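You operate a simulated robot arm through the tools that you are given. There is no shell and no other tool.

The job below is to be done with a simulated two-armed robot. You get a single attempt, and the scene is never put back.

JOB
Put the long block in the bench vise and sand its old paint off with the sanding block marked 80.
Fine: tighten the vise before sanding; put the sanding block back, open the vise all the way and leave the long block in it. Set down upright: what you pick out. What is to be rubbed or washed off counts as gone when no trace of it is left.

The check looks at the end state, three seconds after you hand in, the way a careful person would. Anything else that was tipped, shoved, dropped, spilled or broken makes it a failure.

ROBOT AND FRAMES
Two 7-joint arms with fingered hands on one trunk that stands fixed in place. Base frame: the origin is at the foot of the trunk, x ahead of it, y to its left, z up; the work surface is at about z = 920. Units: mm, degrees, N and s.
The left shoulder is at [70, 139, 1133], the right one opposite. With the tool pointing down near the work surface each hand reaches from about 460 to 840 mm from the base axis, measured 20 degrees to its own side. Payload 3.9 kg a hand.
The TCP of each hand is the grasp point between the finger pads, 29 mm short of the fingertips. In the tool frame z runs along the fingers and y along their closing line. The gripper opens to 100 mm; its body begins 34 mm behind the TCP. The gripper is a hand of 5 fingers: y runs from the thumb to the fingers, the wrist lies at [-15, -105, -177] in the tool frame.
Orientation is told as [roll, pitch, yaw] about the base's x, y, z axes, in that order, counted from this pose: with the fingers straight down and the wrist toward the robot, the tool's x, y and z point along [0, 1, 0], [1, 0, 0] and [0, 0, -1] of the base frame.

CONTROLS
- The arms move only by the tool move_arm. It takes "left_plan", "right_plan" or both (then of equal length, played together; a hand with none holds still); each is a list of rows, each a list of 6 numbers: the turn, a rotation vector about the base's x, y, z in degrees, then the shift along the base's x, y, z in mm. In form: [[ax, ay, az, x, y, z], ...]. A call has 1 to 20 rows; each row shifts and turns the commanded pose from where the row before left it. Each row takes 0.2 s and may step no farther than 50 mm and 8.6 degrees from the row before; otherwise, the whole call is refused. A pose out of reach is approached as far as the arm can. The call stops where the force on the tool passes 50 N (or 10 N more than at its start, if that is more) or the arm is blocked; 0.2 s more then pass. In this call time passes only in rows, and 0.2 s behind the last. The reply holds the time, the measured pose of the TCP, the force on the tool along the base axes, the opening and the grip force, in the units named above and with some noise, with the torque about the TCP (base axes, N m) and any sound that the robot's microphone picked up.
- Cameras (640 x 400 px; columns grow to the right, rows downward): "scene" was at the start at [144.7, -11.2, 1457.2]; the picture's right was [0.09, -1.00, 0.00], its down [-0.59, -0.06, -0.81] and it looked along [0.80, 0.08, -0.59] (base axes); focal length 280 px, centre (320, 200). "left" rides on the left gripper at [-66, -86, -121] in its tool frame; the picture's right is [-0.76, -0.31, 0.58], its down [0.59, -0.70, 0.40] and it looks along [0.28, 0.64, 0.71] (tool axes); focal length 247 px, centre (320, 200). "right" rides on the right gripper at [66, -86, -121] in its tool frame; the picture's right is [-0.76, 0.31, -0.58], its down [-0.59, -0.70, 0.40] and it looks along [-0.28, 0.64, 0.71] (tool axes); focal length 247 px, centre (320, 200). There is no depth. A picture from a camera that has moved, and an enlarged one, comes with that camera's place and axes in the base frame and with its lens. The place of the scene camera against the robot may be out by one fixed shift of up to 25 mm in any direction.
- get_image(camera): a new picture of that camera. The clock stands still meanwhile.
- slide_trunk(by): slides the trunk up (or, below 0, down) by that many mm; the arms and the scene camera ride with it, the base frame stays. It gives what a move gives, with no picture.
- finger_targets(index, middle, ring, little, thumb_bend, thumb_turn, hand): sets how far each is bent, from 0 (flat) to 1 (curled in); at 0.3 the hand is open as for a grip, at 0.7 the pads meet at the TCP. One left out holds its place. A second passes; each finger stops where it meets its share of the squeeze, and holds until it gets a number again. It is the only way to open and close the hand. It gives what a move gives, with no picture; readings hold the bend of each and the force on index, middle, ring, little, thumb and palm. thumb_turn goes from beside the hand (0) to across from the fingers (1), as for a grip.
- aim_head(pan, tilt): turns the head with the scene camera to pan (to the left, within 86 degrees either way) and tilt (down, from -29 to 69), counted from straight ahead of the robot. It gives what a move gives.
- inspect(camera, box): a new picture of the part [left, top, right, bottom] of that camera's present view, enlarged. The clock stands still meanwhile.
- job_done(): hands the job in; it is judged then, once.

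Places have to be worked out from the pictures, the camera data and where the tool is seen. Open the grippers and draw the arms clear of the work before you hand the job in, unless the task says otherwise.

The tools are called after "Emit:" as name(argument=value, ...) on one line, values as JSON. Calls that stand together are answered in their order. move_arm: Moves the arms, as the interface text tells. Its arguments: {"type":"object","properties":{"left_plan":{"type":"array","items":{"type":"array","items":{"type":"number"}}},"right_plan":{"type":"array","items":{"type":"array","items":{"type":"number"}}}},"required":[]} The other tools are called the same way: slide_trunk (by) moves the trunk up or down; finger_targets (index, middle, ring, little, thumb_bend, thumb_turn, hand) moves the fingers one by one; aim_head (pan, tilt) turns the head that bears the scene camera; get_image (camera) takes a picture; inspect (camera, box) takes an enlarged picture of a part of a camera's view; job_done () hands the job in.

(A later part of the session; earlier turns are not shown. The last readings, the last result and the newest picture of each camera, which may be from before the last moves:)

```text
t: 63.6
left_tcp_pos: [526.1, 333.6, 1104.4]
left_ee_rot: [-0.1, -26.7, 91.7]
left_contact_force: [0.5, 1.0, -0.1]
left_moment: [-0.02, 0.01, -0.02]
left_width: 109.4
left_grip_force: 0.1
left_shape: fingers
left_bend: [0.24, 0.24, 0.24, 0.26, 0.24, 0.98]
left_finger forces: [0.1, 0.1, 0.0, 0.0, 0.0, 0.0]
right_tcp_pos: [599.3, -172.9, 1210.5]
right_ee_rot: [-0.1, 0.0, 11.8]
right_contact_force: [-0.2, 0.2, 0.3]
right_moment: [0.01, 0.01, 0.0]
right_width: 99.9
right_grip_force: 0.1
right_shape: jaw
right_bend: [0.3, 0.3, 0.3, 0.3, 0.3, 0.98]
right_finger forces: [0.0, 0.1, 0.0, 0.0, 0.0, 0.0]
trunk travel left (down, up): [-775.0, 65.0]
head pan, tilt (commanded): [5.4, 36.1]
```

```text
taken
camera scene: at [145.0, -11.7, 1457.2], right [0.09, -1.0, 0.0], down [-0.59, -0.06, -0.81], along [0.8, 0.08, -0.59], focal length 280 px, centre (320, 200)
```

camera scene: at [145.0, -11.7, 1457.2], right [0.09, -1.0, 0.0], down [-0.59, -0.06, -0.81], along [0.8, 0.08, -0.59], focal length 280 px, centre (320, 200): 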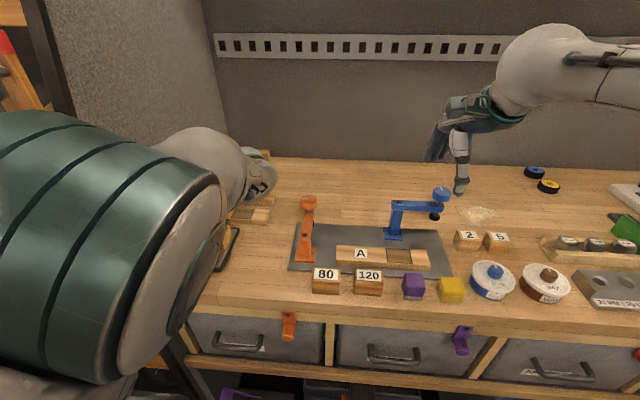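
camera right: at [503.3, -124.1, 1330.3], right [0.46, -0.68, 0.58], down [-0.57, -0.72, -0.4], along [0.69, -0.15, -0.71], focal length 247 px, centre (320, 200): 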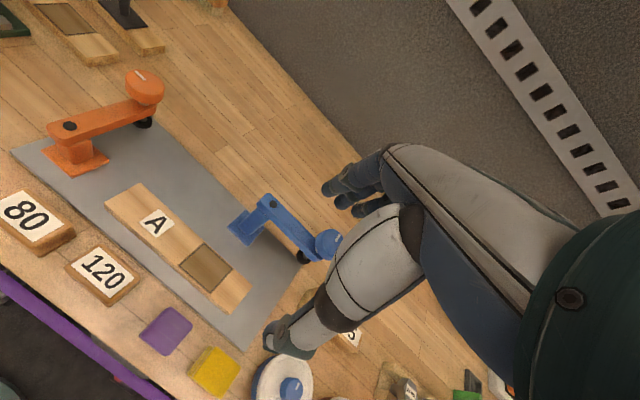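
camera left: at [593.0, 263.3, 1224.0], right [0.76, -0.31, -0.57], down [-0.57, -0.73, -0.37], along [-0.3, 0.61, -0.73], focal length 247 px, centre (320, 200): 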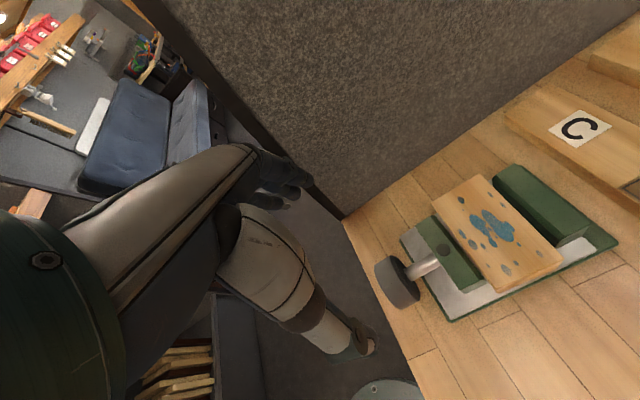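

Both directions are usable. I pre-shape the hand for the knob: index, ring and little curled away, middle and thumb open; then I roll back to −35° and look.

Emit:
finger_targets(hand="left", index=0.95, middle=0.32, ring=0.95, little=0.95, thumb_bend=0.32)

Emit:
move_arm(left_plan=[[-8, 0, 0, 0, 1, 0], [-8, 0, 0, 0, 2, 0], [-8, 0, 0, 0, 3, 0], [-8, 0, 0, 0, 5, 0], [-8, 0, 0, 0, 5, 0], [-8, 0, 0, 0, 5, 0], [-8, 0, 0, 0, 5, 0], [-8, 0, 0, 0, 5, 0]])

Emit:
get_image(camera="scene")

Emit:
get_image(camera="left")

```text
t: 64.6
left_tcp_pos: [527.1, 332.0, 1102.4]
left_ee_rot: [0.0, -26.3, 91.4]
left_contact_force: [0.0, 0.8, -0.9]
left_moment: [0.03, -0.02, -0.01]
left_width: 39.0
left_grip_force: 0.1
left_shape: fingers
left_bend: [0.95, 0.32, 0.96, 0.94, 0.32, 0.98]
left_finger forces: [0.0, 0.1, 0.1, 0.0, 0.0, 0.0]
right_tcp_pos: [599.5, -172.8, 1210.1]
right_ee_rot: [0.0, 0.0, 11.9]
right_contact_force: [0.1, 0.6, 0.4]
right_moment: [0.02, 0.03, -0.01]
right_width: 99.6
right_grip_force: 0.1
right_shape: jaw
right_bend: [0.3, 0.3, 0.3, 0.3, 0.3, 0.98]
right_finger forces: [0.1, 0.0, 0.1, 0.1, 0.1, 0.0]
trunk travel left (down, up): [-775.0, 65.0]
head pan, tilt (commanded): [5.4, 36.1]
```

```text
t: 66.4
left_tcp_pos: [530.7, 355.9, 1106.1]
left_ee_rot: [0.0, 34.9, 90.0]
left_contact_force: [-0.5, 0.2, -0.8]
left_moment: [-0.03, 0.02, -0.01]
left_width: 38.8
left_grip_force: 0.0
left_shape: fingers
left_bend: [0.95, 0.32, 0.96, 0.94, 0.32, 0.98]
left_finger forces: [0.1, 0.1, 0.0, 0.0, 0.0, 0.1]
right_tcp_pos: [600.1, -171.0, 1210.6]
right_ee_rot: [-0.1, 0.0, 11.8]
right_contact_force: [0.6, -0.1, 0.1]
right_moment: [-0.02, 0.03, 0.01]
right_width: 99.8
right_grip_force: 0.1
right_shape: jaw
right_bend: [0.3, 0.3, 0.3, 0.3, 0.3, 0.98]
right_finger forces: [0.1, 0.0, 0.0, 0.1, 0.1, 0.0]
trunk travel left (down, up): [-775.0, 65.0]
head pan, tilt (commanded): [5.4, 36.1]
```

```text
taken
camera scene: at [144.8, -9.5, 1457.2], right [0.09, -1.0, 0.0], down [-0.59, -0.06, -0.81], along [0.8, 0.08, -0.59], focal length 280 px, centre (320, 200)
```

scene: 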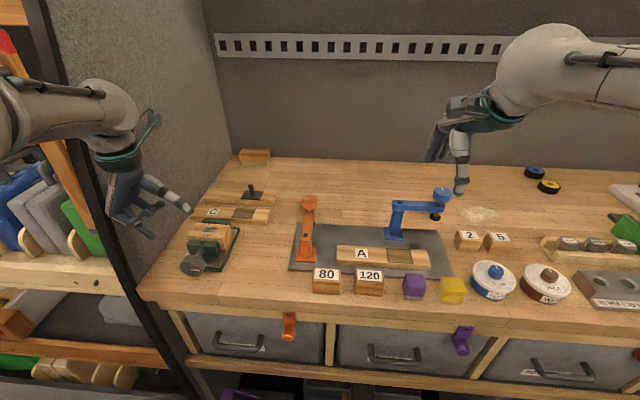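

```text
taken
camera left: at [594.1, 353.4, 1255.7], right [0.76, -0.58, -0.3], down [-0.59, -0.8, 0.08], along [-0.28, 0.12, -0.95], focal length 247 px, centre (320, 200)
```

left: 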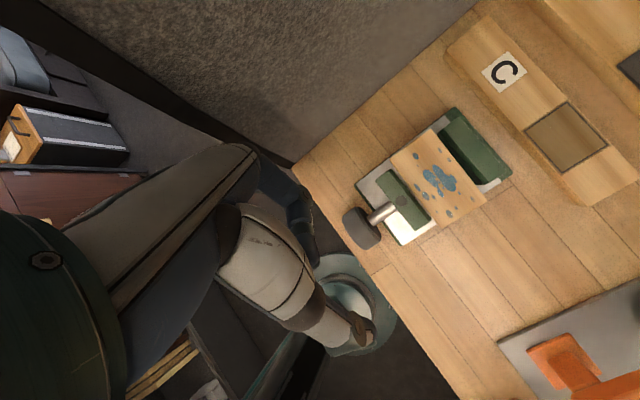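

This looks nearly straight down on the knob; I enlarge both views to refine its place and the hand's finger layout.

Emit:
inspect(camera="left", box=[320, 130, 520, 270])

Emit:
inspect(camera="scene", box=[80, 140, 260, 290])

```text
2.86 times, centred on (420, 200) of left
camera zoom: at [594.1, 353.4, 1255.7], right [0.76, -0.58, -0.3], down [-0.59, -0.8, 0.08], along [-0.28, 0.12, -0.95], focal length 706 px, centre (34, 200)
```

zoom: 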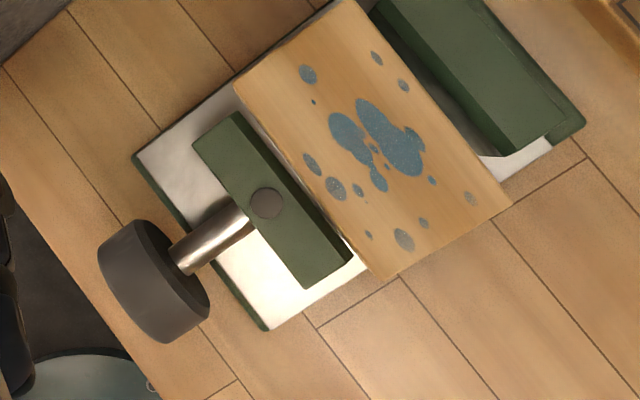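

```text
2.67 times, centred on (170, 215) of scene
camera zoom: at [144.8, -9.5, 1457.2], right [0.09, -1.0, 0.0], down [-0.59, -0.06, -0.81], along [0.8, 0.08, -0.59], focal length 747 px, centre (720, 160)
```

zoom: 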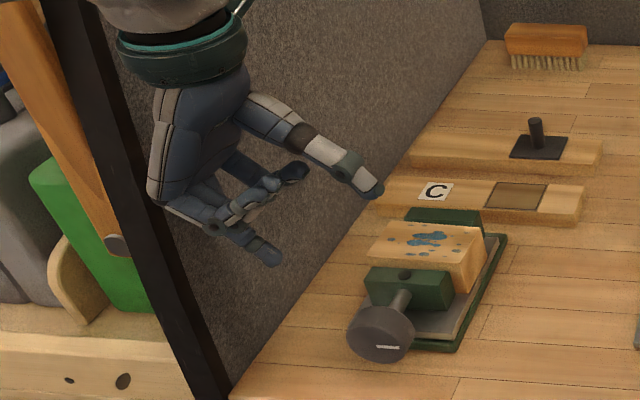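

From straight above the knob spans x≈514–539, y≈307–356 (centre y 332, radius ≈24.5). I set middle 0.45 and thumb 0.38 and go to a pre-grip pose 60 mm back along the finger direction at −30°.

Emit:
finger_targets(hand="left", middle=0.45, thumb_bend=0.38)

Emit:
move_arm(left_plan=[[5, 0, 0, 1, 5, -25], [0, 0, 0, 1, 5, -25], [0, 0, 0, 0, 5, -28]])

Emit:
inspect(camera="scene", box=[100, 170, 260, 300])

Emit:
get_image(camera="left")

```text
t: 67.4
left_tcp_pos: [529.6, 353.3, 1107.1]
left_ee_rot: [0.0, 34.8, 89.9]
left_contact_force: [0.1, -0.7, -1.0]
left_moment: [0.03, 0.05, 0.0]
left_width: 35.5
left_grip_force: 0.1
left_shape: fingers
left_bend: [0.95, 0.45, 0.96, 0.94, 0.38, 0.98]
left_finger forces: [0.0, 0.1, 0.0, 0.0, 0.0, 0.1]
right_tcp_pos: [600.1, -171.1, 1209.7]
right_ee_rot: [-0.1, 0.0, 11.9]
right_contact_force: [0.2, 0.3, -0.2]
right_moment: [-0.02, 0.01, 0.0]
right_width: 99.7
right_grip_force: 0.0
right_shape: jaw
right_bend: [0.3, 0.3, 0.3, 0.3, 0.3, 0.98]
right_finger forces: [0.0, 0.0, 0.0, 0.0, 0.0, 0.1]
trunk travel left (down, up): [-775.0, 65.0]
head pan, tilt (commanded): [5.4, 36.1]
```

```text
t: 68.2
left_tcp_pos: [530.0, 367.2, 1029.5]
left_ee_rot: [0.0, 29.7, 90.0]
left_contact_force: [0.0, -0.7, 0.5]
left_moment: [-0.02, 0.01, 0.02]
left_width: 35.3
left_grip_force: 0.1
left_shape: fingers
left_bend: [0.95, 0.45, 0.96, 0.94, 0.38, 0.98]
left_finger forces: [0.0, 0.0, 0.0, 0.0, 0.0, 0.1]
right_tcp_pos: [599.3, -171.7, 1209.8]
right_ee_rot: [0.0, 0.0, 11.8]
right_contact_force: [-0.6, 1.7, 0.1]
right_moment: [-0.03, 0.01, -0.01]
right_width: 99.8
right_grip_force: 0.2
right_shape: jaw
right_bend: [0.3, 0.3, 0.3, 0.3, 0.3, 0.98]
right_finger forces: [0.0, 0.0, 0.0, 0.1, 0.1, 0.0]
trunk travel left (down, up): [-775.0, 65.0]
head pan, tilt (commanded): [5.4, 36.1]
```

```text
3.08 times, centred on (180, 235) of scene
camera zoom: at [145.4, -10.7, 1457.2], right [0.09, -1.0, 0.0], down [-0.59, -0.06, -0.81], along [0.8, 0.08, -0.59], focal length 862 px, centre (751, 92)
```

zoom: 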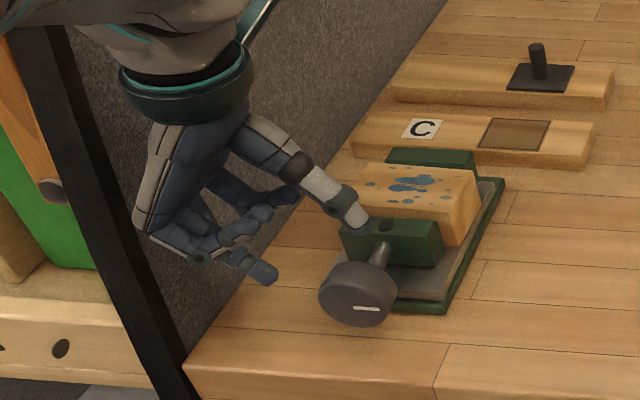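

```text
taken
camera left: at [595.6, 351.8, 1177.5], right [0.76, -0.55, -0.35], down [-0.59, -0.81, 0.0], along [-0.28, 0.2, -0.94], focal length 247 px, centre (320, 200)
```

left: 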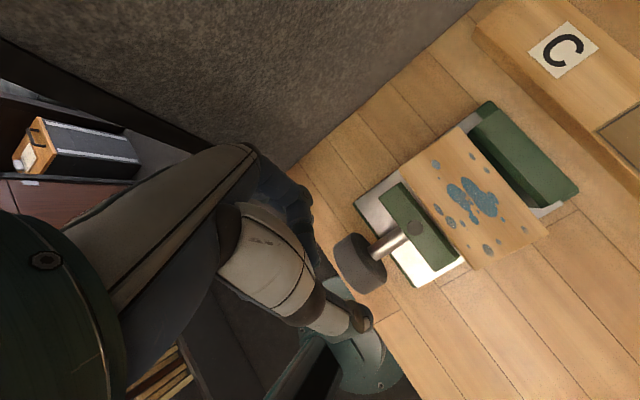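

The projection check matches the thumb exactly and puts the middle finger ~15 mm nearer to me than the TCP, so I aim for TCP x≈535. I correct laterally and advance half the way.

Emit:
move_arm(left_plan=[[0, 0, 0, 5, 5.5, -3], [0, 0, 0, 0, -8, -14], [0, 0, 0, 0, -8, -14]])

Emit:
inspect(camera="scene", box=[130, 190, 260, 300])

Emit:
inspect(camera="left", box=[280, 150, 480, 350])

```text
t: 69.0
left_tcp_pos: [535.1, 358.1, 999.2]
left_ee_rot: [0.0, 29.6, 89.9]
left_contact_force: [0.2, -0.1, 1.0]
left_moment: [-0.01, -0.05, 0.0]
left_width: 35.6
left_grip_force: 0.1
left_shape: fingers
left_bend: [0.95, 0.45, 0.96, 0.94, 0.38, 0.98]
left_finger forces: [0.1, 0.0, 0.1, 0.1, 0.0, 0.0]
right_tcp_pos: [600.1, -172.6, 1209.4]
right_ee_rot: [0.0, 0.1, 11.8]
right_contact_force: [0.6, -0.3, -0.8]
right_moment: [0.01, -0.01, 0.01]
right_width: 99.7
right_grip_force: 0.0
right_shape: jaw
right_bend: [0.3, 0.3, 0.3, 0.3, 0.3, 0.98]
right_finger forces: [0.0, 0.0, 0.1, 0.0, 0.1, 0.0]
trunk travel left (down, up): [-775.0, 65.0]
head pan, tilt (commanded): [5.4, 36.1]
```

```text
3.64 times, centred on (195, 245) of scene
camera zoom: at [144.8, -11.6, 1457.3], right [0.09, -1.0, 0.0], down [-0.59, -0.06, -0.81], along [0.8, 0.08, -0.59], focal length 1018 px, centre (774, 36)
```

zoom: 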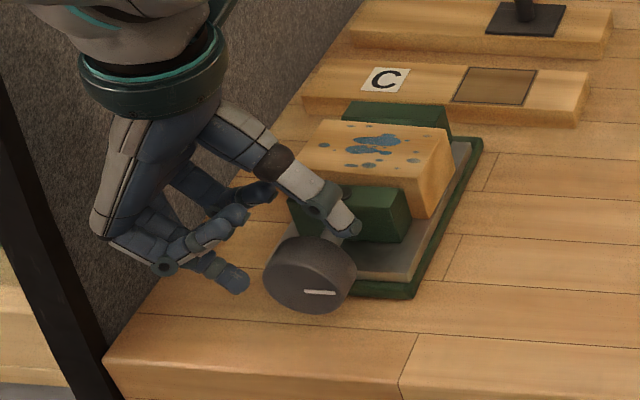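

```text
2.00 times, centred on (380, 250) of left
camera zoom: at [600.2, 342.5, 1146.6], right [0.76, -0.55, -0.35], down [-0.59, -0.81, 0.0], along [-0.28, 0.2, -0.94], focal length 494 px, centre (200, 100)
```

zoom: 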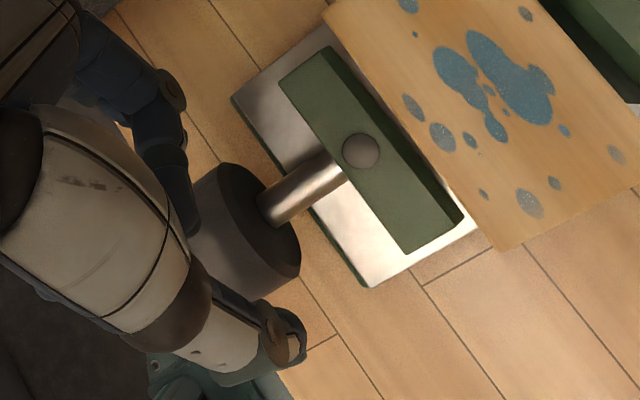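

The thumb and middle finger straddle the knob properly. I advance the remaining 33 mm in small rows.

Emit:
move_arm(left_plan=[[0, 0, 0, 0, -5.5, -9.6], [0, 0, 0, 0, -5.5, -9.6], [0, 0, 0, 0, -5.4, -9.5]])

Emit:
inspect(camera="scene", box=[130, 190, 260, 300])

Emit:
inspect(camera="left", box=[280, 150, 480, 350])

```text
t: 69.8
left_tcp_pos: [536.3, 342.4, 970.9]
left_ee_rot: [-0.2, 29.7, 89.9]
left_contact_force: [2.1, 4.1, 3.7]
left_moment: [-0.04, 0.03, 0.01]
left_width: 36.8
left_grip_force: 2.4
left_shape: fingers
left_bend: [0.95, 0.45, 0.96, 0.94, 0.38, 0.98]
left_finger forces: [5.1, 0.0, 0.0, 0.0, 0.0, 0.1]
right_tcp_pos: [599.0, -172.1, 1209.4]
right_ee_rot: [-0.1, -0.1, 11.8]
right_contact_force: [0.1, 0.5, -0.5]
right_moment: [-0.03, 0.01, 0.0]
right_width: 99.8
right_grip_force: 0.1
right_shape: jaw
right_bend: [0.3, 0.3, 0.3, 0.3, 0.3, 0.98]
right_finger forces: [0.0, 0.1, 0.0, 0.0, 0.0, 0.0]
trunk travel left (down, up): [-775.0, 65.0]
head pan, tilt (commanded): [5.4, 36.1]
```

```text
3.64 times, centred on (195, 245) of scene
camera zoom: at [144.6, -10.7, 1457.4], right [0.09, -1.0, 0.0], down [-0.59, -0.06, -0.81], along [0.8, 0.08, -0.59], focal length 1018 px, centre (774, 36)
```

zoom: 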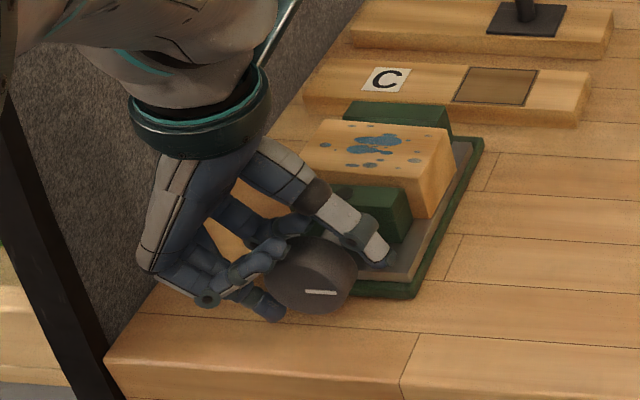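

```text
2.00 times, centred on (380, 250) of left
camera zoom: at [600.6, 328.1, 1120.0], right [0.76, -0.55, -0.35], down [-0.59, -0.81, 0.0], along [-0.28, 0.2, -0.94], focal length 494 px, centre (200, 100)
```

zoom: 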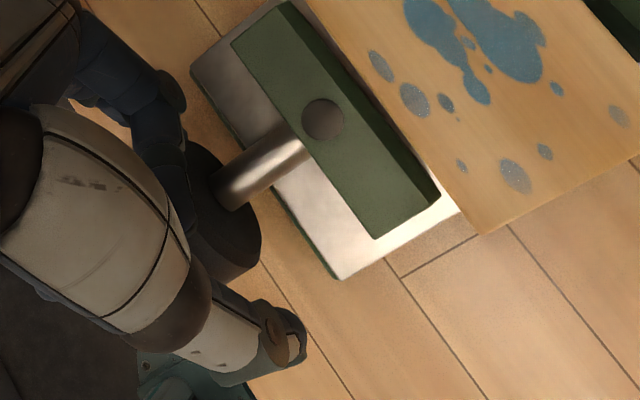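

The curled index touches the knob (5 N), so the index is over the knob too; I back out 20 mm, bring the index to the same pre-shape as the middle to use both, and re-advance with x −3.

Emit:
move_arm(left_plan=[[0, 0, 0, 0, 5, 8.7], [0, 0, 0, -1, 5, 8.7], [0, 0, 0, -2, 5, 8.7]])

Emit:
finger_targets(hand="left", index=0.42, middle=0.45, thumb_bend=0.4)

Emit:
inspect(camera="scene", box=[130, 190, 260, 300])

Emit:
inspect(camera="left", box=[280, 150, 480, 350])

```text
t: 70.6
left_tcp_pos: [531.6, 356.7, 996.2]
left_ee_rot: [0.0, 29.7, 89.8]
left_contact_force: [0.9, 0.5, 0.2]
left_moment: [0.03, 0.0, 0.03]
left_width: 36.0
left_grip_force: 0.0
left_shape: fingers
left_bend: [0.95, 0.45, 0.96, 0.94, 0.38, 0.98]
left_finger forces: [0.0, 0.0, 0.0, 0.1, 0.1, 0.0]
right_tcp_pos: [599.1, -172.6, 1209.8]
right_ee_rot: [0.0, -0.2, 11.9]
right_contact_force: [0.7, -0.8, -0.1]
right_moment: [0.02, -0.03, -0.01]
right_width: 99.9
right_grip_force: 0.1
right_shape: jaw
right_bend: [0.3, 0.3, 0.3, 0.3, 0.3, 0.98]
right_finger forces: [0.0, 0.0, 0.1, 0.0, 0.0, 0.1]
trunk travel left (down, up): [-775.0, 65.0]
head pan, tilt (commanded): [5.4, 36.1]
```

```text
t: 71.6
left_tcp_pos: [532.5, 357.5, 997.7]
left_ee_rot: [-0.2, 29.7, 89.8]
left_contact_force: [3.2, 1.6, 10.6]
left_moment: [-0.2, -0.09, 0.03]
left_width: 24.0
left_grip_force: 5.5
left_shape: fingers
left_bend: [0.79, 0.45, 0.96, 0.94, 0.4, 0.98]
left_finger forces: [10.5, 0.1, 0.1, 0.1, 0.0, 0.0]
right_tcp_pos: [599.2, -173.0, 1210.0]
right_ee_rot: [0.0, -0.1, 11.8]
right_contact_force: [-0.4, -0.7, -0.8]
right_moment: [0.0, -0.03, -0.02]
right_width: 99.6
right_grip_force: 0.0
right_shape: jaw
right_bend: [0.3, 0.3, 0.3, 0.3, 0.3, 0.98]
right_finger forces: [0.1, 0.0, 0.0, 0.0, 0.0, 0.1]
trunk travel left (down, up): [-775.0, 65.0]
head pan, tilt (commanded): [5.4, 36.1]
```

```text
3.64 times, centred on (195, 245) of scene
camera zoom: at [143.9, -11.9, 1457.4], right [0.09, -1.0, 0.0], down [-0.59, -0.06, -0.81], along [0.8, 0.08, -0.59], focal length 1018 px, centre (774, 36)
```

zoom: 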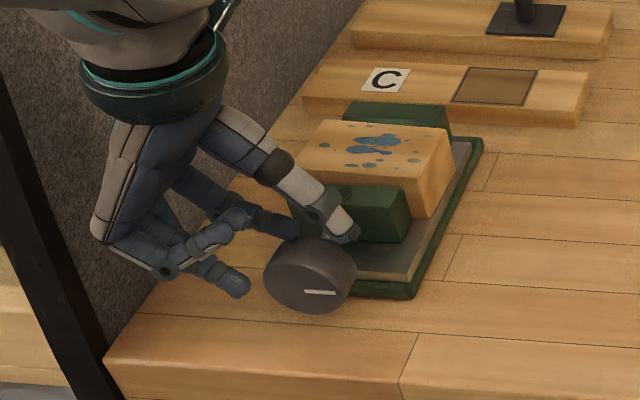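

```text
2.00 times, centred on (380, 250) of left
camera zoom: at [597.6, 341.5, 1145.5], right [0.76, -0.55, -0.35], down [-0.59, -0.81, 0.0], along [-0.28, 0.2, -0.94], focal length 494 px, centre (200, 100)
```

zoom: 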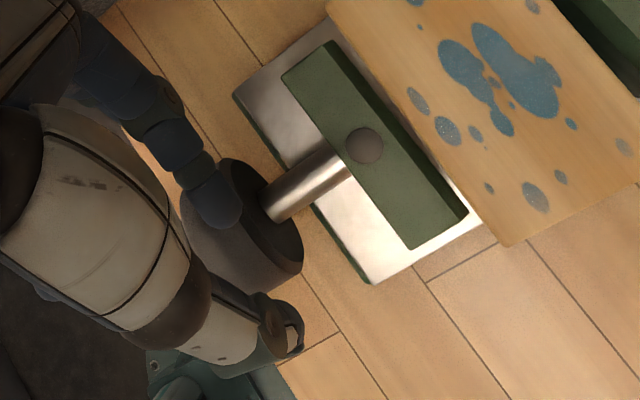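

The opening index hit the knob's top, and the view shows the index lies right in the TCP plane (x≈532). I retreat 30 mm so it can open freely, then set index, middle and thumb.

Emit:
move_arm(left_plan=[[0, 0, 0, 0, 7.5, 13], [0, 0, 0, 0, 7.5, 13]])

Emit:
finger_targets(hand="left", index=0.42, middle=0.45, thumb_bend=0.4)

Emit:
inspect(camera="scene", box=[130, 190, 260, 300])

Emit:
inspect(camera="left", box=[280, 150, 480, 350])

```text
t: 72.2
left_tcp_pos: [530.9, 370.4, 1022.4]
left_ee_rot: [0.1, 29.8, 89.9]
left_contact_force: [0.2, 0.9, 0.3]
left_moment: [0.0, -0.02, 0.02]
left_width: 72.3
left_grip_force: 0.1
left_shape: fingers
left_bend: [0.42, 0.45, 0.96, 0.94, 0.4, 0.98]
left_finger forces: [0.0, 0.0, 0.0, 0.0, 0.0, 0.0]
right_tcp_pos: [598.4, -172.4, 1210.9]
right_ee_rot: [-0.1, -0.2, 11.9]
right_contact_force: [1.1, 0.5, 0.0]
right_moment: [0.01, 0.01, 0.0]
right_width: 99.8
right_grip_force: 0.1
right_shape: jaw
right_bend: [0.3, 0.3, 0.3, 0.3, 0.3, 0.98]
right_finger forces: [0.0, 0.1, 0.0, 0.0, 0.0, 0.0]
trunk travel left (down, up): [-775.0, 65.0]
head pan, tilt (commanded): [5.4, 36.1]
```

```text
t: 73.2
left_tcp_pos: [533.5, 372.6, 1023.4]
left_ee_rot: [0.0, 29.7, 89.9]
left_contact_force: [0.3, -0.4, 0.2]
left_moment: [-0.03, -0.04, -0.01]
left_width: 72.3
left_grip_force: 0.1
left_shape: fingers
left_bend: [0.42, 0.45, 0.96, 0.94, 0.4, 0.98]
left_finger forces: [0.0, 0.0, 0.1, 0.1, 0.0, 0.0]
right_tcp_pos: [600.2, -172.5, 1209.6]
right_ee_rot: [0.0, 0.0, 12.0]
right_contact_force: [0.5, -0.2, 0.1]
right_moment: [-0.02, 0.01, -0.01]
right_width: 99.8
right_grip_force: 0.0
right_shape: jaw
right_bend: [0.3, 0.3, 0.3, 0.3, 0.3, 0.98]
right_finger forces: [0.1, 0.0, 0.0, 0.0, 0.0, 0.0]
trunk travel left (down, up): [-775.0, 65.0]
head pan, tilt (commanded): [5.4, 36.1]
```

```text
3.64 times, centred on (195, 245) of scene
camera zoom: at [144.7, -11.1, 1457.2], right [0.09, -1.0, 0.0], down [-0.59, -0.06, -0.81], along [0.8, 0.08, -0.59], focal length 1018 px, centre (774, 36)
```

zoom: 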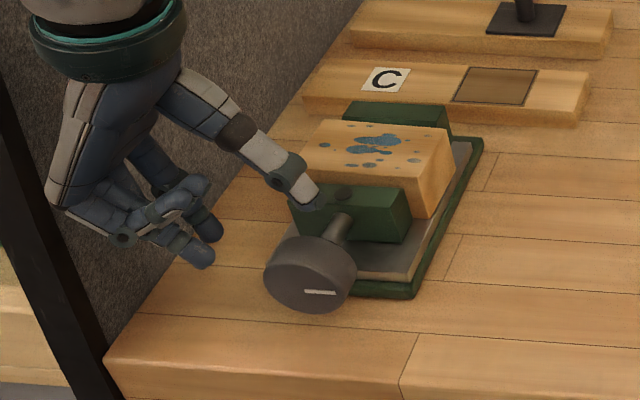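

```text
2.00 times, centred on (380, 250) of left
camera zoom: at [598.2, 356.3, 1170.4], right [0.76, -0.55, -0.35], down [-0.59, -0.81, 0.0], along [-0.28, 0.2, -0.94], focal length 494 px, centre (200, 100)
```

zoom: 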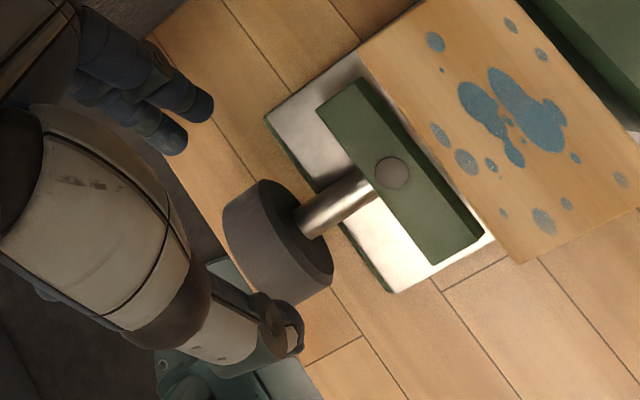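

The finger tips read as index −7, middle +10, thumb 0 in tool x, so TCP x≈529 centres them on the knob. I advance 61 mm along the finger direction to grip depth.

Emit:
move_arm(left_plan=[[0, 0, 0, -3, -7, -10], [0, 0, 0, 0, -6.1, -10.7], [0, 0, 0, 0, -6.1, -10.7], [0, 0, 0, 0, -6.1, -10.7], [0, 0, 0, 0, -6.1, -10.7]])

Emit:
inspect(camera="scene", box=[130, 190, 260, 300])

Emit:
inspect(camera="left", box=[280, 150, 480, 350])

```text
t: 74.4
left_tcp_pos: [531.4, 340.7, 969.5]
left_ee_rot: [-0.1, 29.7, 90.0]
left_contact_force: [0.7, 0.0, 0.7]
left_moment: [0.02, 0.02, 0.02]
left_width: 72.2
left_grip_force: 0.1
left_shape: fingers
left_bend: [0.42, 0.45, 0.96, 0.94, 0.4, 0.98]
left_finger forces: [0.1, 0.3, 0.1, 0.1, 0.0, 0.0]
right_tcp_pos: [600.0, -173.5, 1209.9]
right_ee_rot: [0.0, -0.1, 11.9]
right_contact_force: [0.9, -0.1, -0.4]
right_moment: [-0.01, 0.02, 0.04]
right_width: 99.7
right_grip_force: 0.1
right_shape: jaw
right_bend: [0.3, 0.3, 0.3, 0.3, 0.3, 0.98]
right_finger forces: [0.1, 0.0, 0.1, 0.1, 0.0, 0.0]
trunk travel left (down, up): [-775.0, 65.0]
head pan, tilt (commanded): [5.4, 36.1]
```

```text
3.64 times, centred on (195, 245) of scene
camera zoom: at [144.9, -11.3, 1457.2], right [0.09, -1.0, 0.0], down [-0.59, -0.06, -0.81], along [0.8, 0.08, -0.59], focal length 1018 px, centre (774, 36)
```

zoom: 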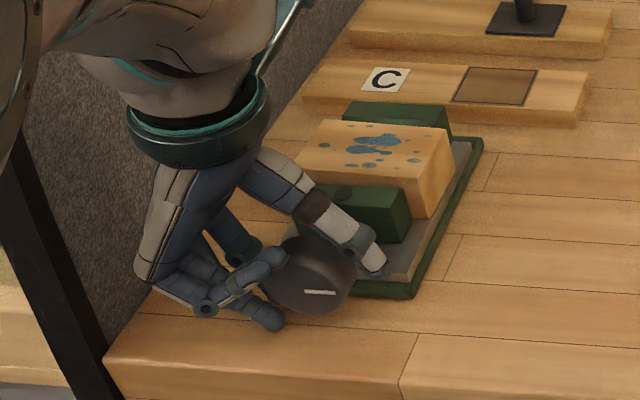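

```text
2.00 times, centred on (380, 250) of left
camera zoom: at [596.0, 326.4, 1117.7], right [0.76, -0.55, -0.35], down [-0.59, -0.81, 0.0], along [-0.28, 0.2, -0.94], focal length 494 px, centre (200, 100)
```

zoom: 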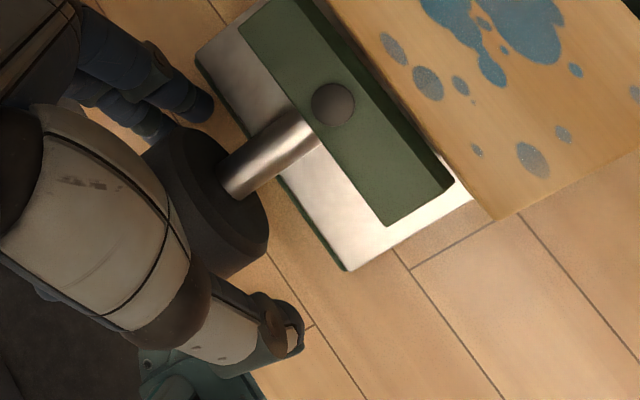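

No stray contact. I close index, middle and thumb on the knob.

Emit:
finger_targets(hand="left", index=0.66, middle=0.66, thumb_bend=0.66)

Emit:
inspect(camera="scene", box=[130, 190, 260, 300])

Emit:
inspect(camera="left", box=[280, 150, 480, 350])

```text
t: 75.4
left_tcp_pos: [530.1, 341.9, 968.7]
left_ee_rot: [0.0, 29.8, 89.9]
left_contact_force: [-1.1, 2.8, -2.3]
left_moment: [0.07, -0.02, -0.02]
left_width: 42.3
left_grip_force: 13.5
left_shape: fingers
left_bend: [0.56, 0.61, 0.96, 0.94, 0.57, 0.97]
left_finger forces: [10.9, 4.5, 0.0, 0.0, 11.7, 0.0]
right_tcp_pos: [599.1, -170.1, 1209.3]
right_ee_rot: [-0.1, 0.0, 11.9]
right_contact_force: [-0.9, -0.3, 0.4]
right_moment: [-0.01, -0.03, 0.03]
right_width: 99.7
right_grip_force: 0.1
right_shape: jaw
right_bend: [0.3, 0.3, 0.3, 0.3, 0.3, 0.98]
right_finger forces: [0.1, 0.0, 0.0, 0.0, 0.0, 0.0]
trunk travel left (down, up): [-775.0, 65.0]
head pan, tilt (commanded): [5.4, 36.1]
```

```text
3.64 times, centred on (195, 245) of scene
camera zoom: at [144.8, -10.1, 1457.2], right [0.09, -1.0, 0.0], down [-0.59, -0.06, -0.81], along [0.8, 0.08, -0.59], focal length 1018 px, centre (774, 36)
```

zoom: 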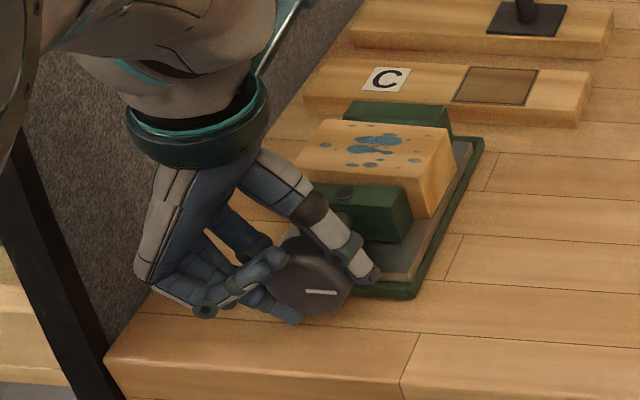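

```text
2.00 times, centred on (380, 250) of left
camera zoom: at [595.8, 327.4, 1117.1], right [0.76, -0.55, -0.35], down [-0.59, -0.81, 0.0], along [-0.28, 0.2, -0.94], focal length 494 px, centre (200, 100)
```

zoom: 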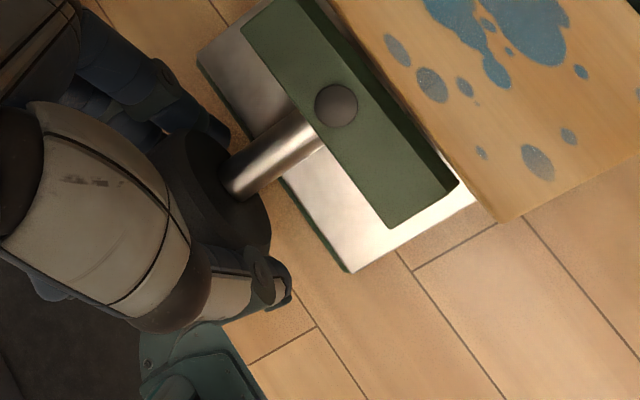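

The knob is held with 13.5 N. I turn it 24° in the tightening sense (clockwise seen from the front, + about x), moving the TCP on a circle about the knob axis.

Emit:
move_arm(left_plan=[[8, 0, 0, 0, -2.1, 1.0], [8, 0, 0, 0, -2.3, 0.7], [8, 0, 0, 0, -2.3, 0.4]])

Emit:
inspect(camera="scene", box=[130, 190, 260, 300])

Emit:
inspect(camera="left", box=[280, 150, 480, 350])

```text
t: 76.2
left_tcp_pos: [526.7, 341.3, 968.4]
left_ee_rot: [-0.3, 8.5, 92.0]
left_contact_force: [5.4, -3.9, 14.5]
left_moment: [-0.21, -0.17, -0.05]
left_width: 40.7
left_grip_force: 12.9
left_shape: fingers
left_bend: [0.58, 0.64, 0.96, 0.94, 0.58, 0.96]
left_finger forces: [8.1, 1.7, 0.0, 0.1, 15.4, 0.0]
right_tcp_pos: [599.0, -175.4, 1210.0]
right_ee_rot: [0.1, -0.1, 11.8]
right_contact_force: [-0.2, 0.3, 0.6]
right_moment: [0.02, 0.03, -0.02]
right_width: 99.7
right_grip_force: 0.0
right_shape: jaw
right_bend: [0.3, 0.3, 0.3, 0.3, 0.3, 0.98]
right_finger forces: [0.0, 0.0, 0.1, 0.0, 0.0, 0.0]
trunk travel left (down, up): [-775.0, 65.0]
head pan, tilt (commanded): [5.4, 36.1]
```

```text
3.64 times, centred on (195, 245) of scene
camera zoom: at [144.2, -14.6, 1457.6], right [0.09, -1.0, 0.0], down [-0.59, -0.05, -0.81], along [0.8, 0.08, -0.59], focal length 1018 px, centre (774, 36)
```

zoom: 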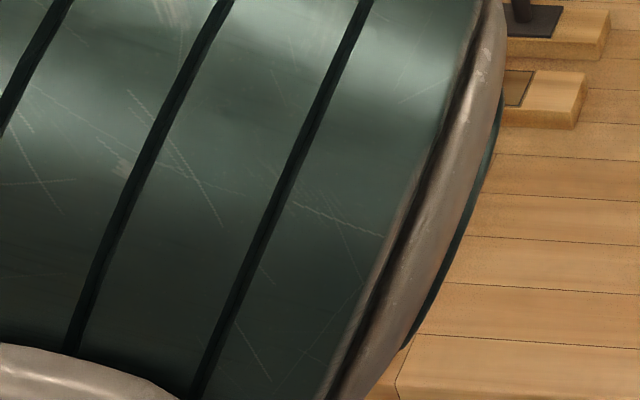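

```text
2.00 times, centred on (380, 250) of left
camera zoom: at [594.1, 275.8, 1101.5], right [0.77, -0.36, -0.52], down [-0.56, -0.77, -0.29], along [-0.3, 0.52, -0.8], focal length 494 px, centre (200, 100)
```

zoom: 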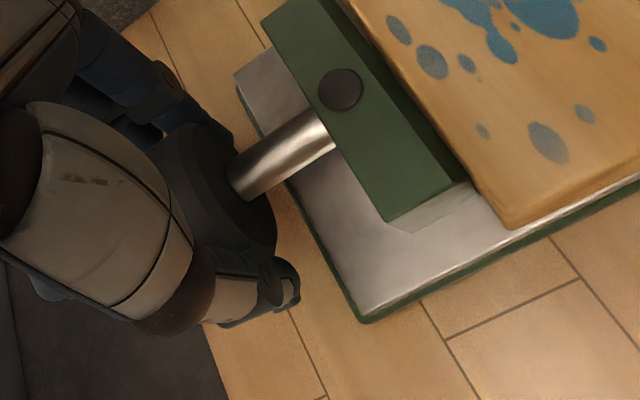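

The hand turned the knob with little torque, but the arm strays (y off 7 mm) near θ=0: a wrist limit. I release and back off; I'll check the mark, then raise the trunk to give the arm a better posture.

Emit:
finger_targets(hand="left", index=0.42, middle=0.45, thumb_bend=0.4)

Emit:
move_arm(left_plan=[[0, 0, 0, 0, 1.5, 12], [0, 0, 0, 0, 1.5, 12], [0, 0, 0, 0, 3, 20], [0, 0, 0, 0, 3, 25], [-8, 0, 0, 0, 3, 25], [-8, 0, 0, 0, 3, 15], [-8, 0, 0, 0, 3, 0]])

Emit:
inspect(camera="scene", box=[130, 190, 260, 300])

```text
t: 77.2
left_tcp_pos: [524.9, 345.1, 964.5]
left_ee_rot: [0.2, 8.5, 92.2]
left_contact_force: [-0.5, 0.5, 0.1]
left_moment: [0.02, -0.01, -0.01]
left_width: 72.3
left_grip_force: 0.1
left_shape: fingers
left_bend: [0.42, 0.45, 0.96, 0.94, 0.4, 0.97]
left_finger forces: [0.0, 0.1, 0.0, 0.0, 0.1, 0.0]
right_tcp_pos: [599.7, -172.7, 1209.8]
right_ee_rot: [0.0, 0.0, 11.8]
right_contact_force: [-1.3, -0.2, 0.0]
right_moment: [-0.03, 0.02, -0.01]
right_width: 99.8
right_grip_force: 0.1
right_shape: jaw
right_bend: [0.3, 0.3, 0.3, 0.3, 0.3, 0.98]
right_finger forces: [0.1, 0.1, 0.0, 0.0, 0.1, 0.0]
trunk travel left (down, up): [-775.0, 65.0]
head pan, tilt (commanded): [5.4, 36.1]
```

```text
t: 78.8
left_tcp_pos: [531.1, 352.1, 1080.9]
left_ee_rot: [-0.1, 29.9, 89.9]
left_contact_force: [0.0, 0.4, -0.4]
left_moment: [0.01, 0.03, 0.01]
left_width: 72.5
left_grip_force: 0.0
left_shape: fingers
left_bend: [0.42, 0.45, 0.96, 0.94, 0.4, 0.98]
left_finger forces: [0.0, 0.0, 0.0, 0.1, 0.1, 0.0]
right_tcp_pos: [599.8, -171.0, 1208.8]
right_ee_rot: [-0.1, 0.0, 11.9]
right_contact_force: [0.2, 0.3, -0.3]
right_moment: [0.02, 0.01, -0.04]
right_width: 100.0
right_grip_force: 0.0
right_shape: jaw
right_bend: [0.3, 0.3, 0.3, 0.3, 0.3, 0.98]
right_finger forces: [0.0, 0.1, 0.0, 0.1, 0.0, 0.0]
trunk travel left (down, up): [-775.0, 65.0]
head pan, tilt (commanded): [5.4, 36.1]
```

```text
3.64 times, centred on (195, 245) of scene
camera zoom: at [145.0, -9.8, 1457.2], right [0.09, -1.0, 0.0], down [-0.59, -0.06, -0.81], along [0.8, 0.08, -0.59], focal length 1018 px, centre (774, 36)
```

zoom: 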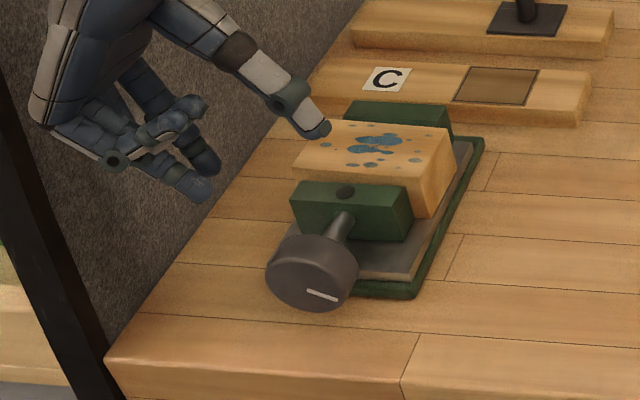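

The mark turned clockwise by ~20° and the jaw seems to have moved toward the block. I check the jaw's place with the hand camera.

Emit:
get_image(camera="left")

Emit:
inspect(camera="left", box=[320, 130, 520, 290])

```text
taken
camera left: at [596.2, 337.6, 1229.7], right [0.76, -0.56, -0.35], down [-0.59, -0.81, 0.0], along [-0.28, 0.2, -0.94], focal length 247 px, centre (320, 200)
```

left: 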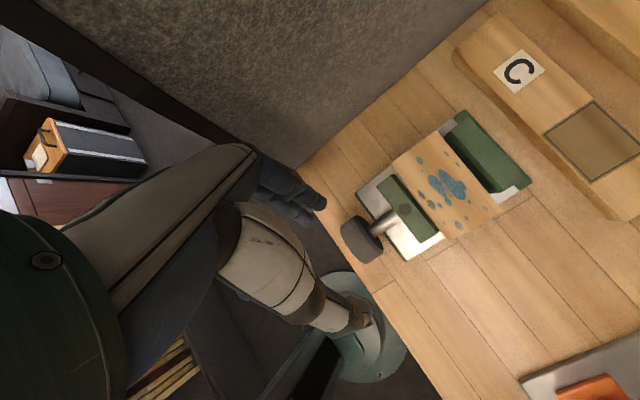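

```text
2.50 times, centred on (420, 210) of left
camera zoom: at [596.2, 337.6, 1229.7], right [0.76, -0.56, -0.35], down [-0.59, -0.81, 0.0], along [-0.28, 0.2, -0.94], focal length 617 px, centre (70, 175)
```

zoom: 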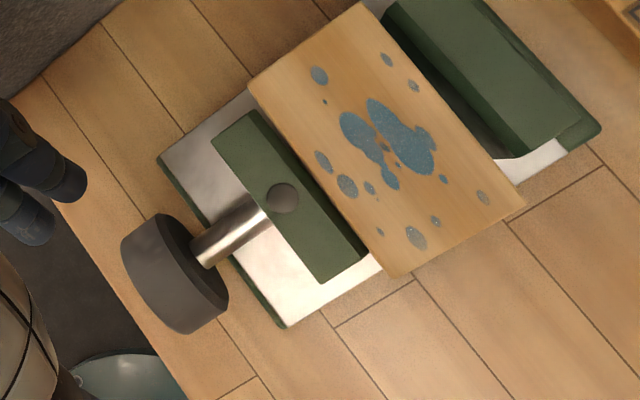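

The jaw moved about 1.3 mm for ~20°, so roughly half a turn more is needed. I raise the trunk fully to get a steeper forearm for these strokes.

Emit:
slide_trunk(by=65)

Emit:
get_image(camera="scene")

```text
t: 79.8
left_tcp_pos: [530.6, 352.9, 1145.7]
left_ee_rot: [-0.1, 29.9, 89.9]
left_contact_force: [-0.3, 0.4, 0.0]
left_moment: [-0.02, 0.01, 0.0]
left_width: 72.3
left_grip_force: 0.1
left_shape: fingers
left_bend: [0.42, 0.45, 0.96, 0.94, 0.4, 0.98]
left_finger forces: [0.0, 0.0, 0.1, 0.0, 0.0, 0.0]
right_tcp_pos: [600.2, -171.8, 1274.4]
right_ee_rot: [0.0, 0.0, 11.9]
right_contact_force: [-0.6, -0.1, 0.7]
right_moment: [-0.03, -0.01, -0.02]
right_width: 100.0
right_grip_force: 0.1
right_shape: jaw
right_bend: [0.3, 0.3, 0.3, 0.3, 0.3, 0.98]
right_finger forces: [0.1, 0.0, 0.1, 0.0, 0.0, 0.0]
trunk travel left (down, up): [-840.0, 0.0]
head pan, tilt (commanded): [5.4, 36.1]
```

```text
taken
camera scene: at [145.0, -10.8, 1522.2], right [0.09, -1.0, 0.0], down [-0.59, -0.06, -0.81], along [0.8, 0.08, -0.59], focal length 280 px, centre (320, 200)
```

scene: 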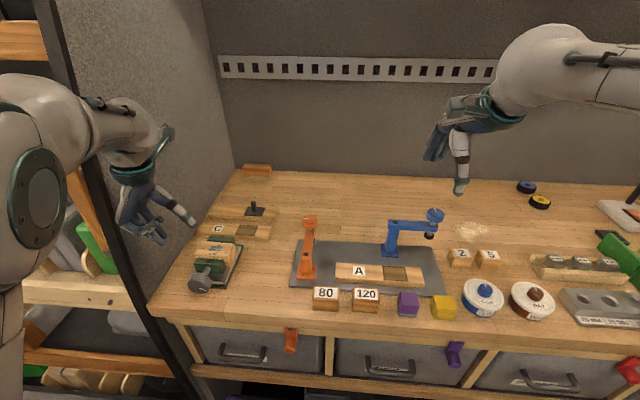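

I move down to the pre-grip distance and sweep the hand in the air around the knob axis from −30° to +15° to see the limits with the raised trunk.

Emit:
move_arm(left_plan=[[0, 0, 0, -0.5, 6.2, -40], [0, 0, 0, -0.5, 6.2, -41], [0, 0, 0, -0.5, 6.2, -41], [7.5, 0, 0, 0, -9.2, 4.5], [7.5, 0, 0, 0, -9.8, 3.3], [7.5, 0, 0, 0, -10.1, 2], [7.5, 0, 0, 0, -10.3, 0.7]])

Emit:
get_image(camera="scene")

```text
t: 81.6
left_tcp_pos: [512.4, 345.1, 1006.7]
left_ee_rot: [3.2, 1.9, 92.7]
left_contact_force: [0.6, 0.0, -0.2]
left_moment: [-0.01, 0.0, 0.01]
left_width: 72.7
left_grip_force: 0.1
left_shape: fingers
left_bend: [0.42, 0.45, 0.96, 0.94, 0.4, 0.98]
left_finger forces: [0.1, 0.0, 0.0, 0.0, 0.1, 0.0]
right_tcp_pos: [599.4, -174.2, 1275.5]
right_ee_rot: [0.0, -0.2, 11.8]
right_contact_force: [0.6, -0.7, -0.2]
right_moment: [0.02, -0.02, -0.03]
right_width: 99.8
right_grip_force: 0.0
right_shape: jaw
right_bend: [0.3, 0.3, 0.3, 0.3, 0.3, 0.98]
right_finger forces: [0.1, 0.0, 0.0, 0.0, 0.1, 0.0]
trunk travel left (down, up): [-840.0, 0.0]
head pan, tilt (commanded): [5.4, 36.1]
stopped in row 7 (left hand): the arm was blocked; the commanded pose is now the measured one
```

```text
taken
camera scene: at [144.6, -11.8, 1522.3], right [0.09, -1.0, 0.0], down [-0.59, -0.06, -0.81], along [0.8, 0.08, -0.59], focal length 280 px, centre (320, 200)
```

scene: 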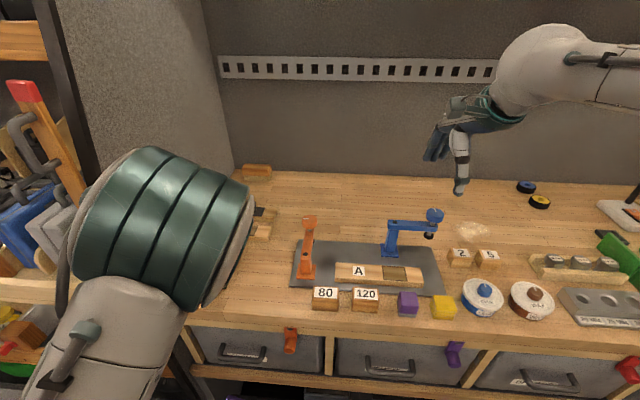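

The raised trunk makes it worse; the arm works better with the hand higher relative to the shoulder, so I should lower the trunk instead. First I raise both hands well clear.

Emit:
move_arm(left_plan=[[0, 0, 0, 3, 0, 40], [0, 0, 0, 3, 0, 40], [0, 0, 0, 3, 0, 45], [-4, 0, 0, 3, 0, 45], [-4, 0, 0, 3, 0, 45], [-4, 0, 0, 0, 0, 40]], right_plan=[[0, 0, 0, -5, 0, 15], [0, 0, 0, -5, 0, 15], [0, 0, 0, -5, 0, 15], [0, 0, 0, -5, 0, 15], [0, 0, 0, -5, 0, 15], [0, 0, 0, -5, 0, 15]])

Emit:
get_image(camera="scene")

```text
t: 83.0
left_tcp_pos: [527.5, 345.9, 1263.7]
left_ee_rot: [3.7, 13.7, 92.6]
left_contact_force: [-0.3, -0.4, -0.3]
left_moment: [-0.04, 0.0, 0.02]
left_width: 72.4
left_grip_force: 0.1
left_shape: fingers
left_bend: [0.42, 0.45, 0.96, 0.94, 0.4, 0.98]
left_finger forces: [0.0, 0.0, 0.1, 0.0, 0.1, 0.0]
right_tcp_pos: [566.7, -168.8, 1366.5]
right_ee_rot: [-0.2, -0.1, 11.9]
right_contact_force: [0.4, 0.4, 0.2]
right_moment: [-0.02, -0.03, -0.02]
right_width: 99.9
right_grip_force: 0.1
right_shape: jaw
right_bend: [0.3, 0.3, 0.3, 0.3, 0.3, 0.98]
right_finger forces: [0.0, 0.0, 0.0, 0.0, 0.0, 0.0]
trunk travel left (down, up): [-840.0, 0.0]
head pan, tilt (commanded): [5.4, 36.1]
```

```text
taken
camera scene: at [143.8, -9.8, 1522.3], right [0.09, -1.0, 0.0], down [-0.59, -0.06, -0.81], along [0.8, 0.08, -0.59], focal length 280 px, centre (320, 200)
```

scene: 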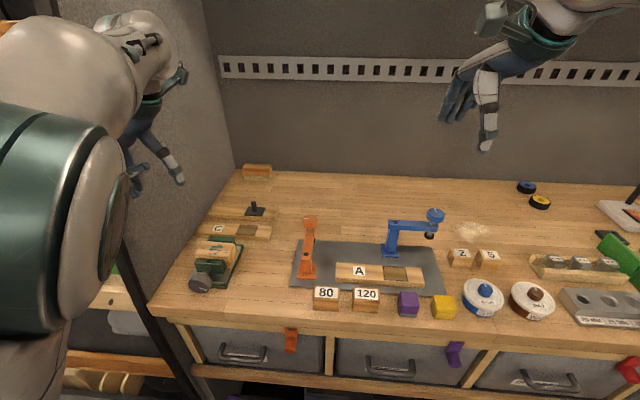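

Both hands are high and clear. I lower the trunk by 100 mm, then check.

Emit:
slide_trunk(by=-100)

Emit:
get_image(camera="scene")

```text
t: 84.4
left_tcp_pos: [528.8, 344.6, 1162.9]
left_ee_rot: [3.6, 13.6, 92.6]
left_contact_force: [0.0, 0.7, -0.4]
left_moment: [-0.01, -0.03, -0.02]
left_width: 72.8
left_grip_force: 0.1
left_shape: fingers
left_bend: [0.42, 0.45, 0.96, 0.94, 0.4, 0.98]
left_finger forces: [0.0, 0.0, 0.0, 0.0, 0.1, 0.1]
right_tcp_pos: [568.8, -171.1, 1265.6]
right_ee_rot: [0.0, -0.2, 11.8]
right_contact_force: [-0.8, 1.4, -0.7]
right_moment: [-0.01, 0.0, 0.01]
right_width: 99.8
right_grip_force: 0.0
right_shape: jaw
right_bend: [0.3, 0.3, 0.3, 0.3, 0.3, 0.98]
right_finger forces: [0.0, 0.0, 0.0, 0.1, 0.1, 0.0]
trunk travel left (down, up): [-740.0, 100.0]
head pan, tilt (commanded): [5.4, 36.1]
```

```text
taken
camera scene: at [144.6, -11.3, 1422.3], right [0.09, -1.0, 0.0], down [-0.59, -0.06, -0.81], along [0.8, 0.08, -0.59], focal length 280 px, centre (320, 200)
```

scene: 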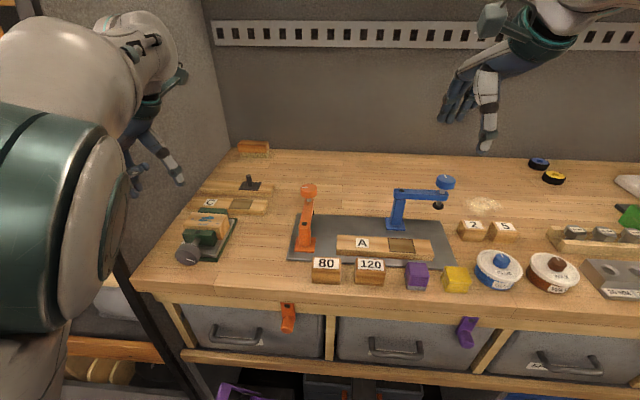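

All clear; another 100 mm down.

Emit:
slide_trunk(by=-100)

Emit:
get_image(camera="scene")

```text
t: 85.7
left_tcp_pos: [527.8, 344.7, 1064.4]
left_ee_rot: [3.6, 13.6, 92.6]
left_contact_force: [0.6, 0.2, -0.5]
left_moment: [-0.02, -0.03, -0.01]
left_width: 72.6
left_grip_force: 0.1
left_shape: fingers
left_bend: [0.42, 0.45, 0.96, 0.94, 0.4, 0.98]
left_finger forces: [0.0, 0.0, 0.1, 0.0, 0.0, 0.0]
right_tcp_pos: [568.2, -171.3, 1166.0]
right_ee_rot: [0.0, -0.1, 11.9]
right_contact_force: [0.9, -0.6, 0.4]
right_moment: [0.02, -0.03, 0.02]
right_width: 99.5
right_grip_force: 0.1
right_shape: jaw
right_bend: [0.3, 0.3, 0.3, 0.3, 0.3, 0.98]
right_finger forces: [0.0, 0.0, 0.0, 0.0, 0.0, 0.0]
trunk travel left (down, up): [-640.0, 200.0]
head pan, tilt (commanded): [5.4, 36.1]
```

```text
taken
camera scene: at [144.5, -11.1, 1322.3], right [0.09, -1.0, 0.0], down [-0.59, -0.06, -0.81], along [0.8, 0.08, -0.59], focal length 280 px, centre (320, 200)
```

scene: 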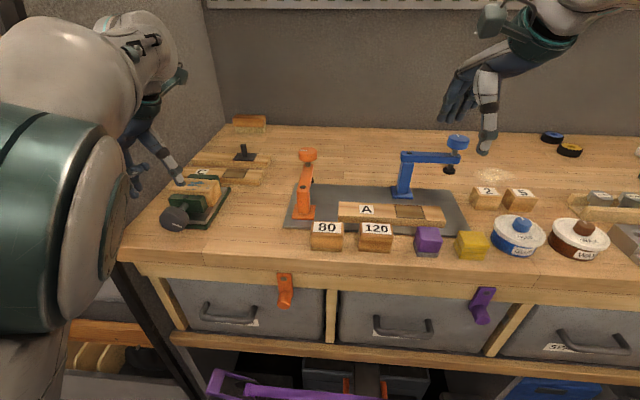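

The scene camera now has a better front view of the knob. I restore the orientation to −30° (roll 0, yaw 90) at the pre-grip distance.

Emit:
move_arm(left_plan=[[-5.5, -1.1, -0.43, 0.4, 8.9, -13.7], [-5.5, -1.1, -0.43, 0.4, 8.9, -13.7], [-5.5, -1.1, -0.43, 0.4, 8.9, -13.7]])

Emit:
inspect(camera="scene", box=[130, 150, 260, 260])

```text
t: 86.5
left_tcp_pos: [529.4, 374.0, 1019.6]
left_ee_rot: [0.4, 30.3, 90.1]
left_contact_force: [0.2, 0.2, -0.5]
left_moment: [0.0, 0.06, 0.0]
left_width: 72.5
left_grip_force: 0.1
left_shape: fingers
left_bend: [0.42, 0.45, 0.96, 0.94, 0.4, 0.98]
left_finger forces: [0.0, 0.0, 0.0, 0.0, 0.1, 0.1]
right_tcp_pos: [569.2, -169.3, 1165.3]
right_ee_rot: [0.0, 0.1, 12.0]
right_contact_force: [0.2, -0.1, 1.0]
right_moment: [-0.01, 0.03, -0.01]
right_width: 99.8
right_grip_force: 0.0
right_shape: jaw
right_bend: [0.3, 0.3, 0.3, 0.3, 0.3, 0.98]
right_finger forces: [0.0, 0.0, 0.0, 0.0, 0.1, 0.1]
trunk travel left (down, up): [-640.0, 200.0]
head pan, tilt (commanded): [5.4, 36.1]
```

```text
3.64 times, centred on (195, 205) of scene
camera zoom: at [144.9, -9.8, 1322.2], right [0.09, -1.0, 0.0], down [-0.59, -0.06, -0.81], along [0.8, 0.08, -0.59], focal length 1018 px, centre (774, 182)
```

zoom: 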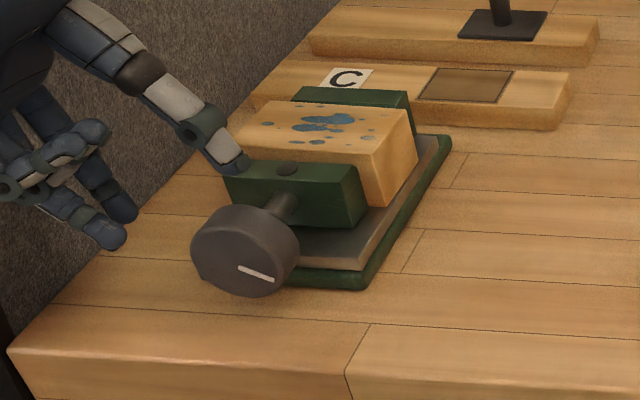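

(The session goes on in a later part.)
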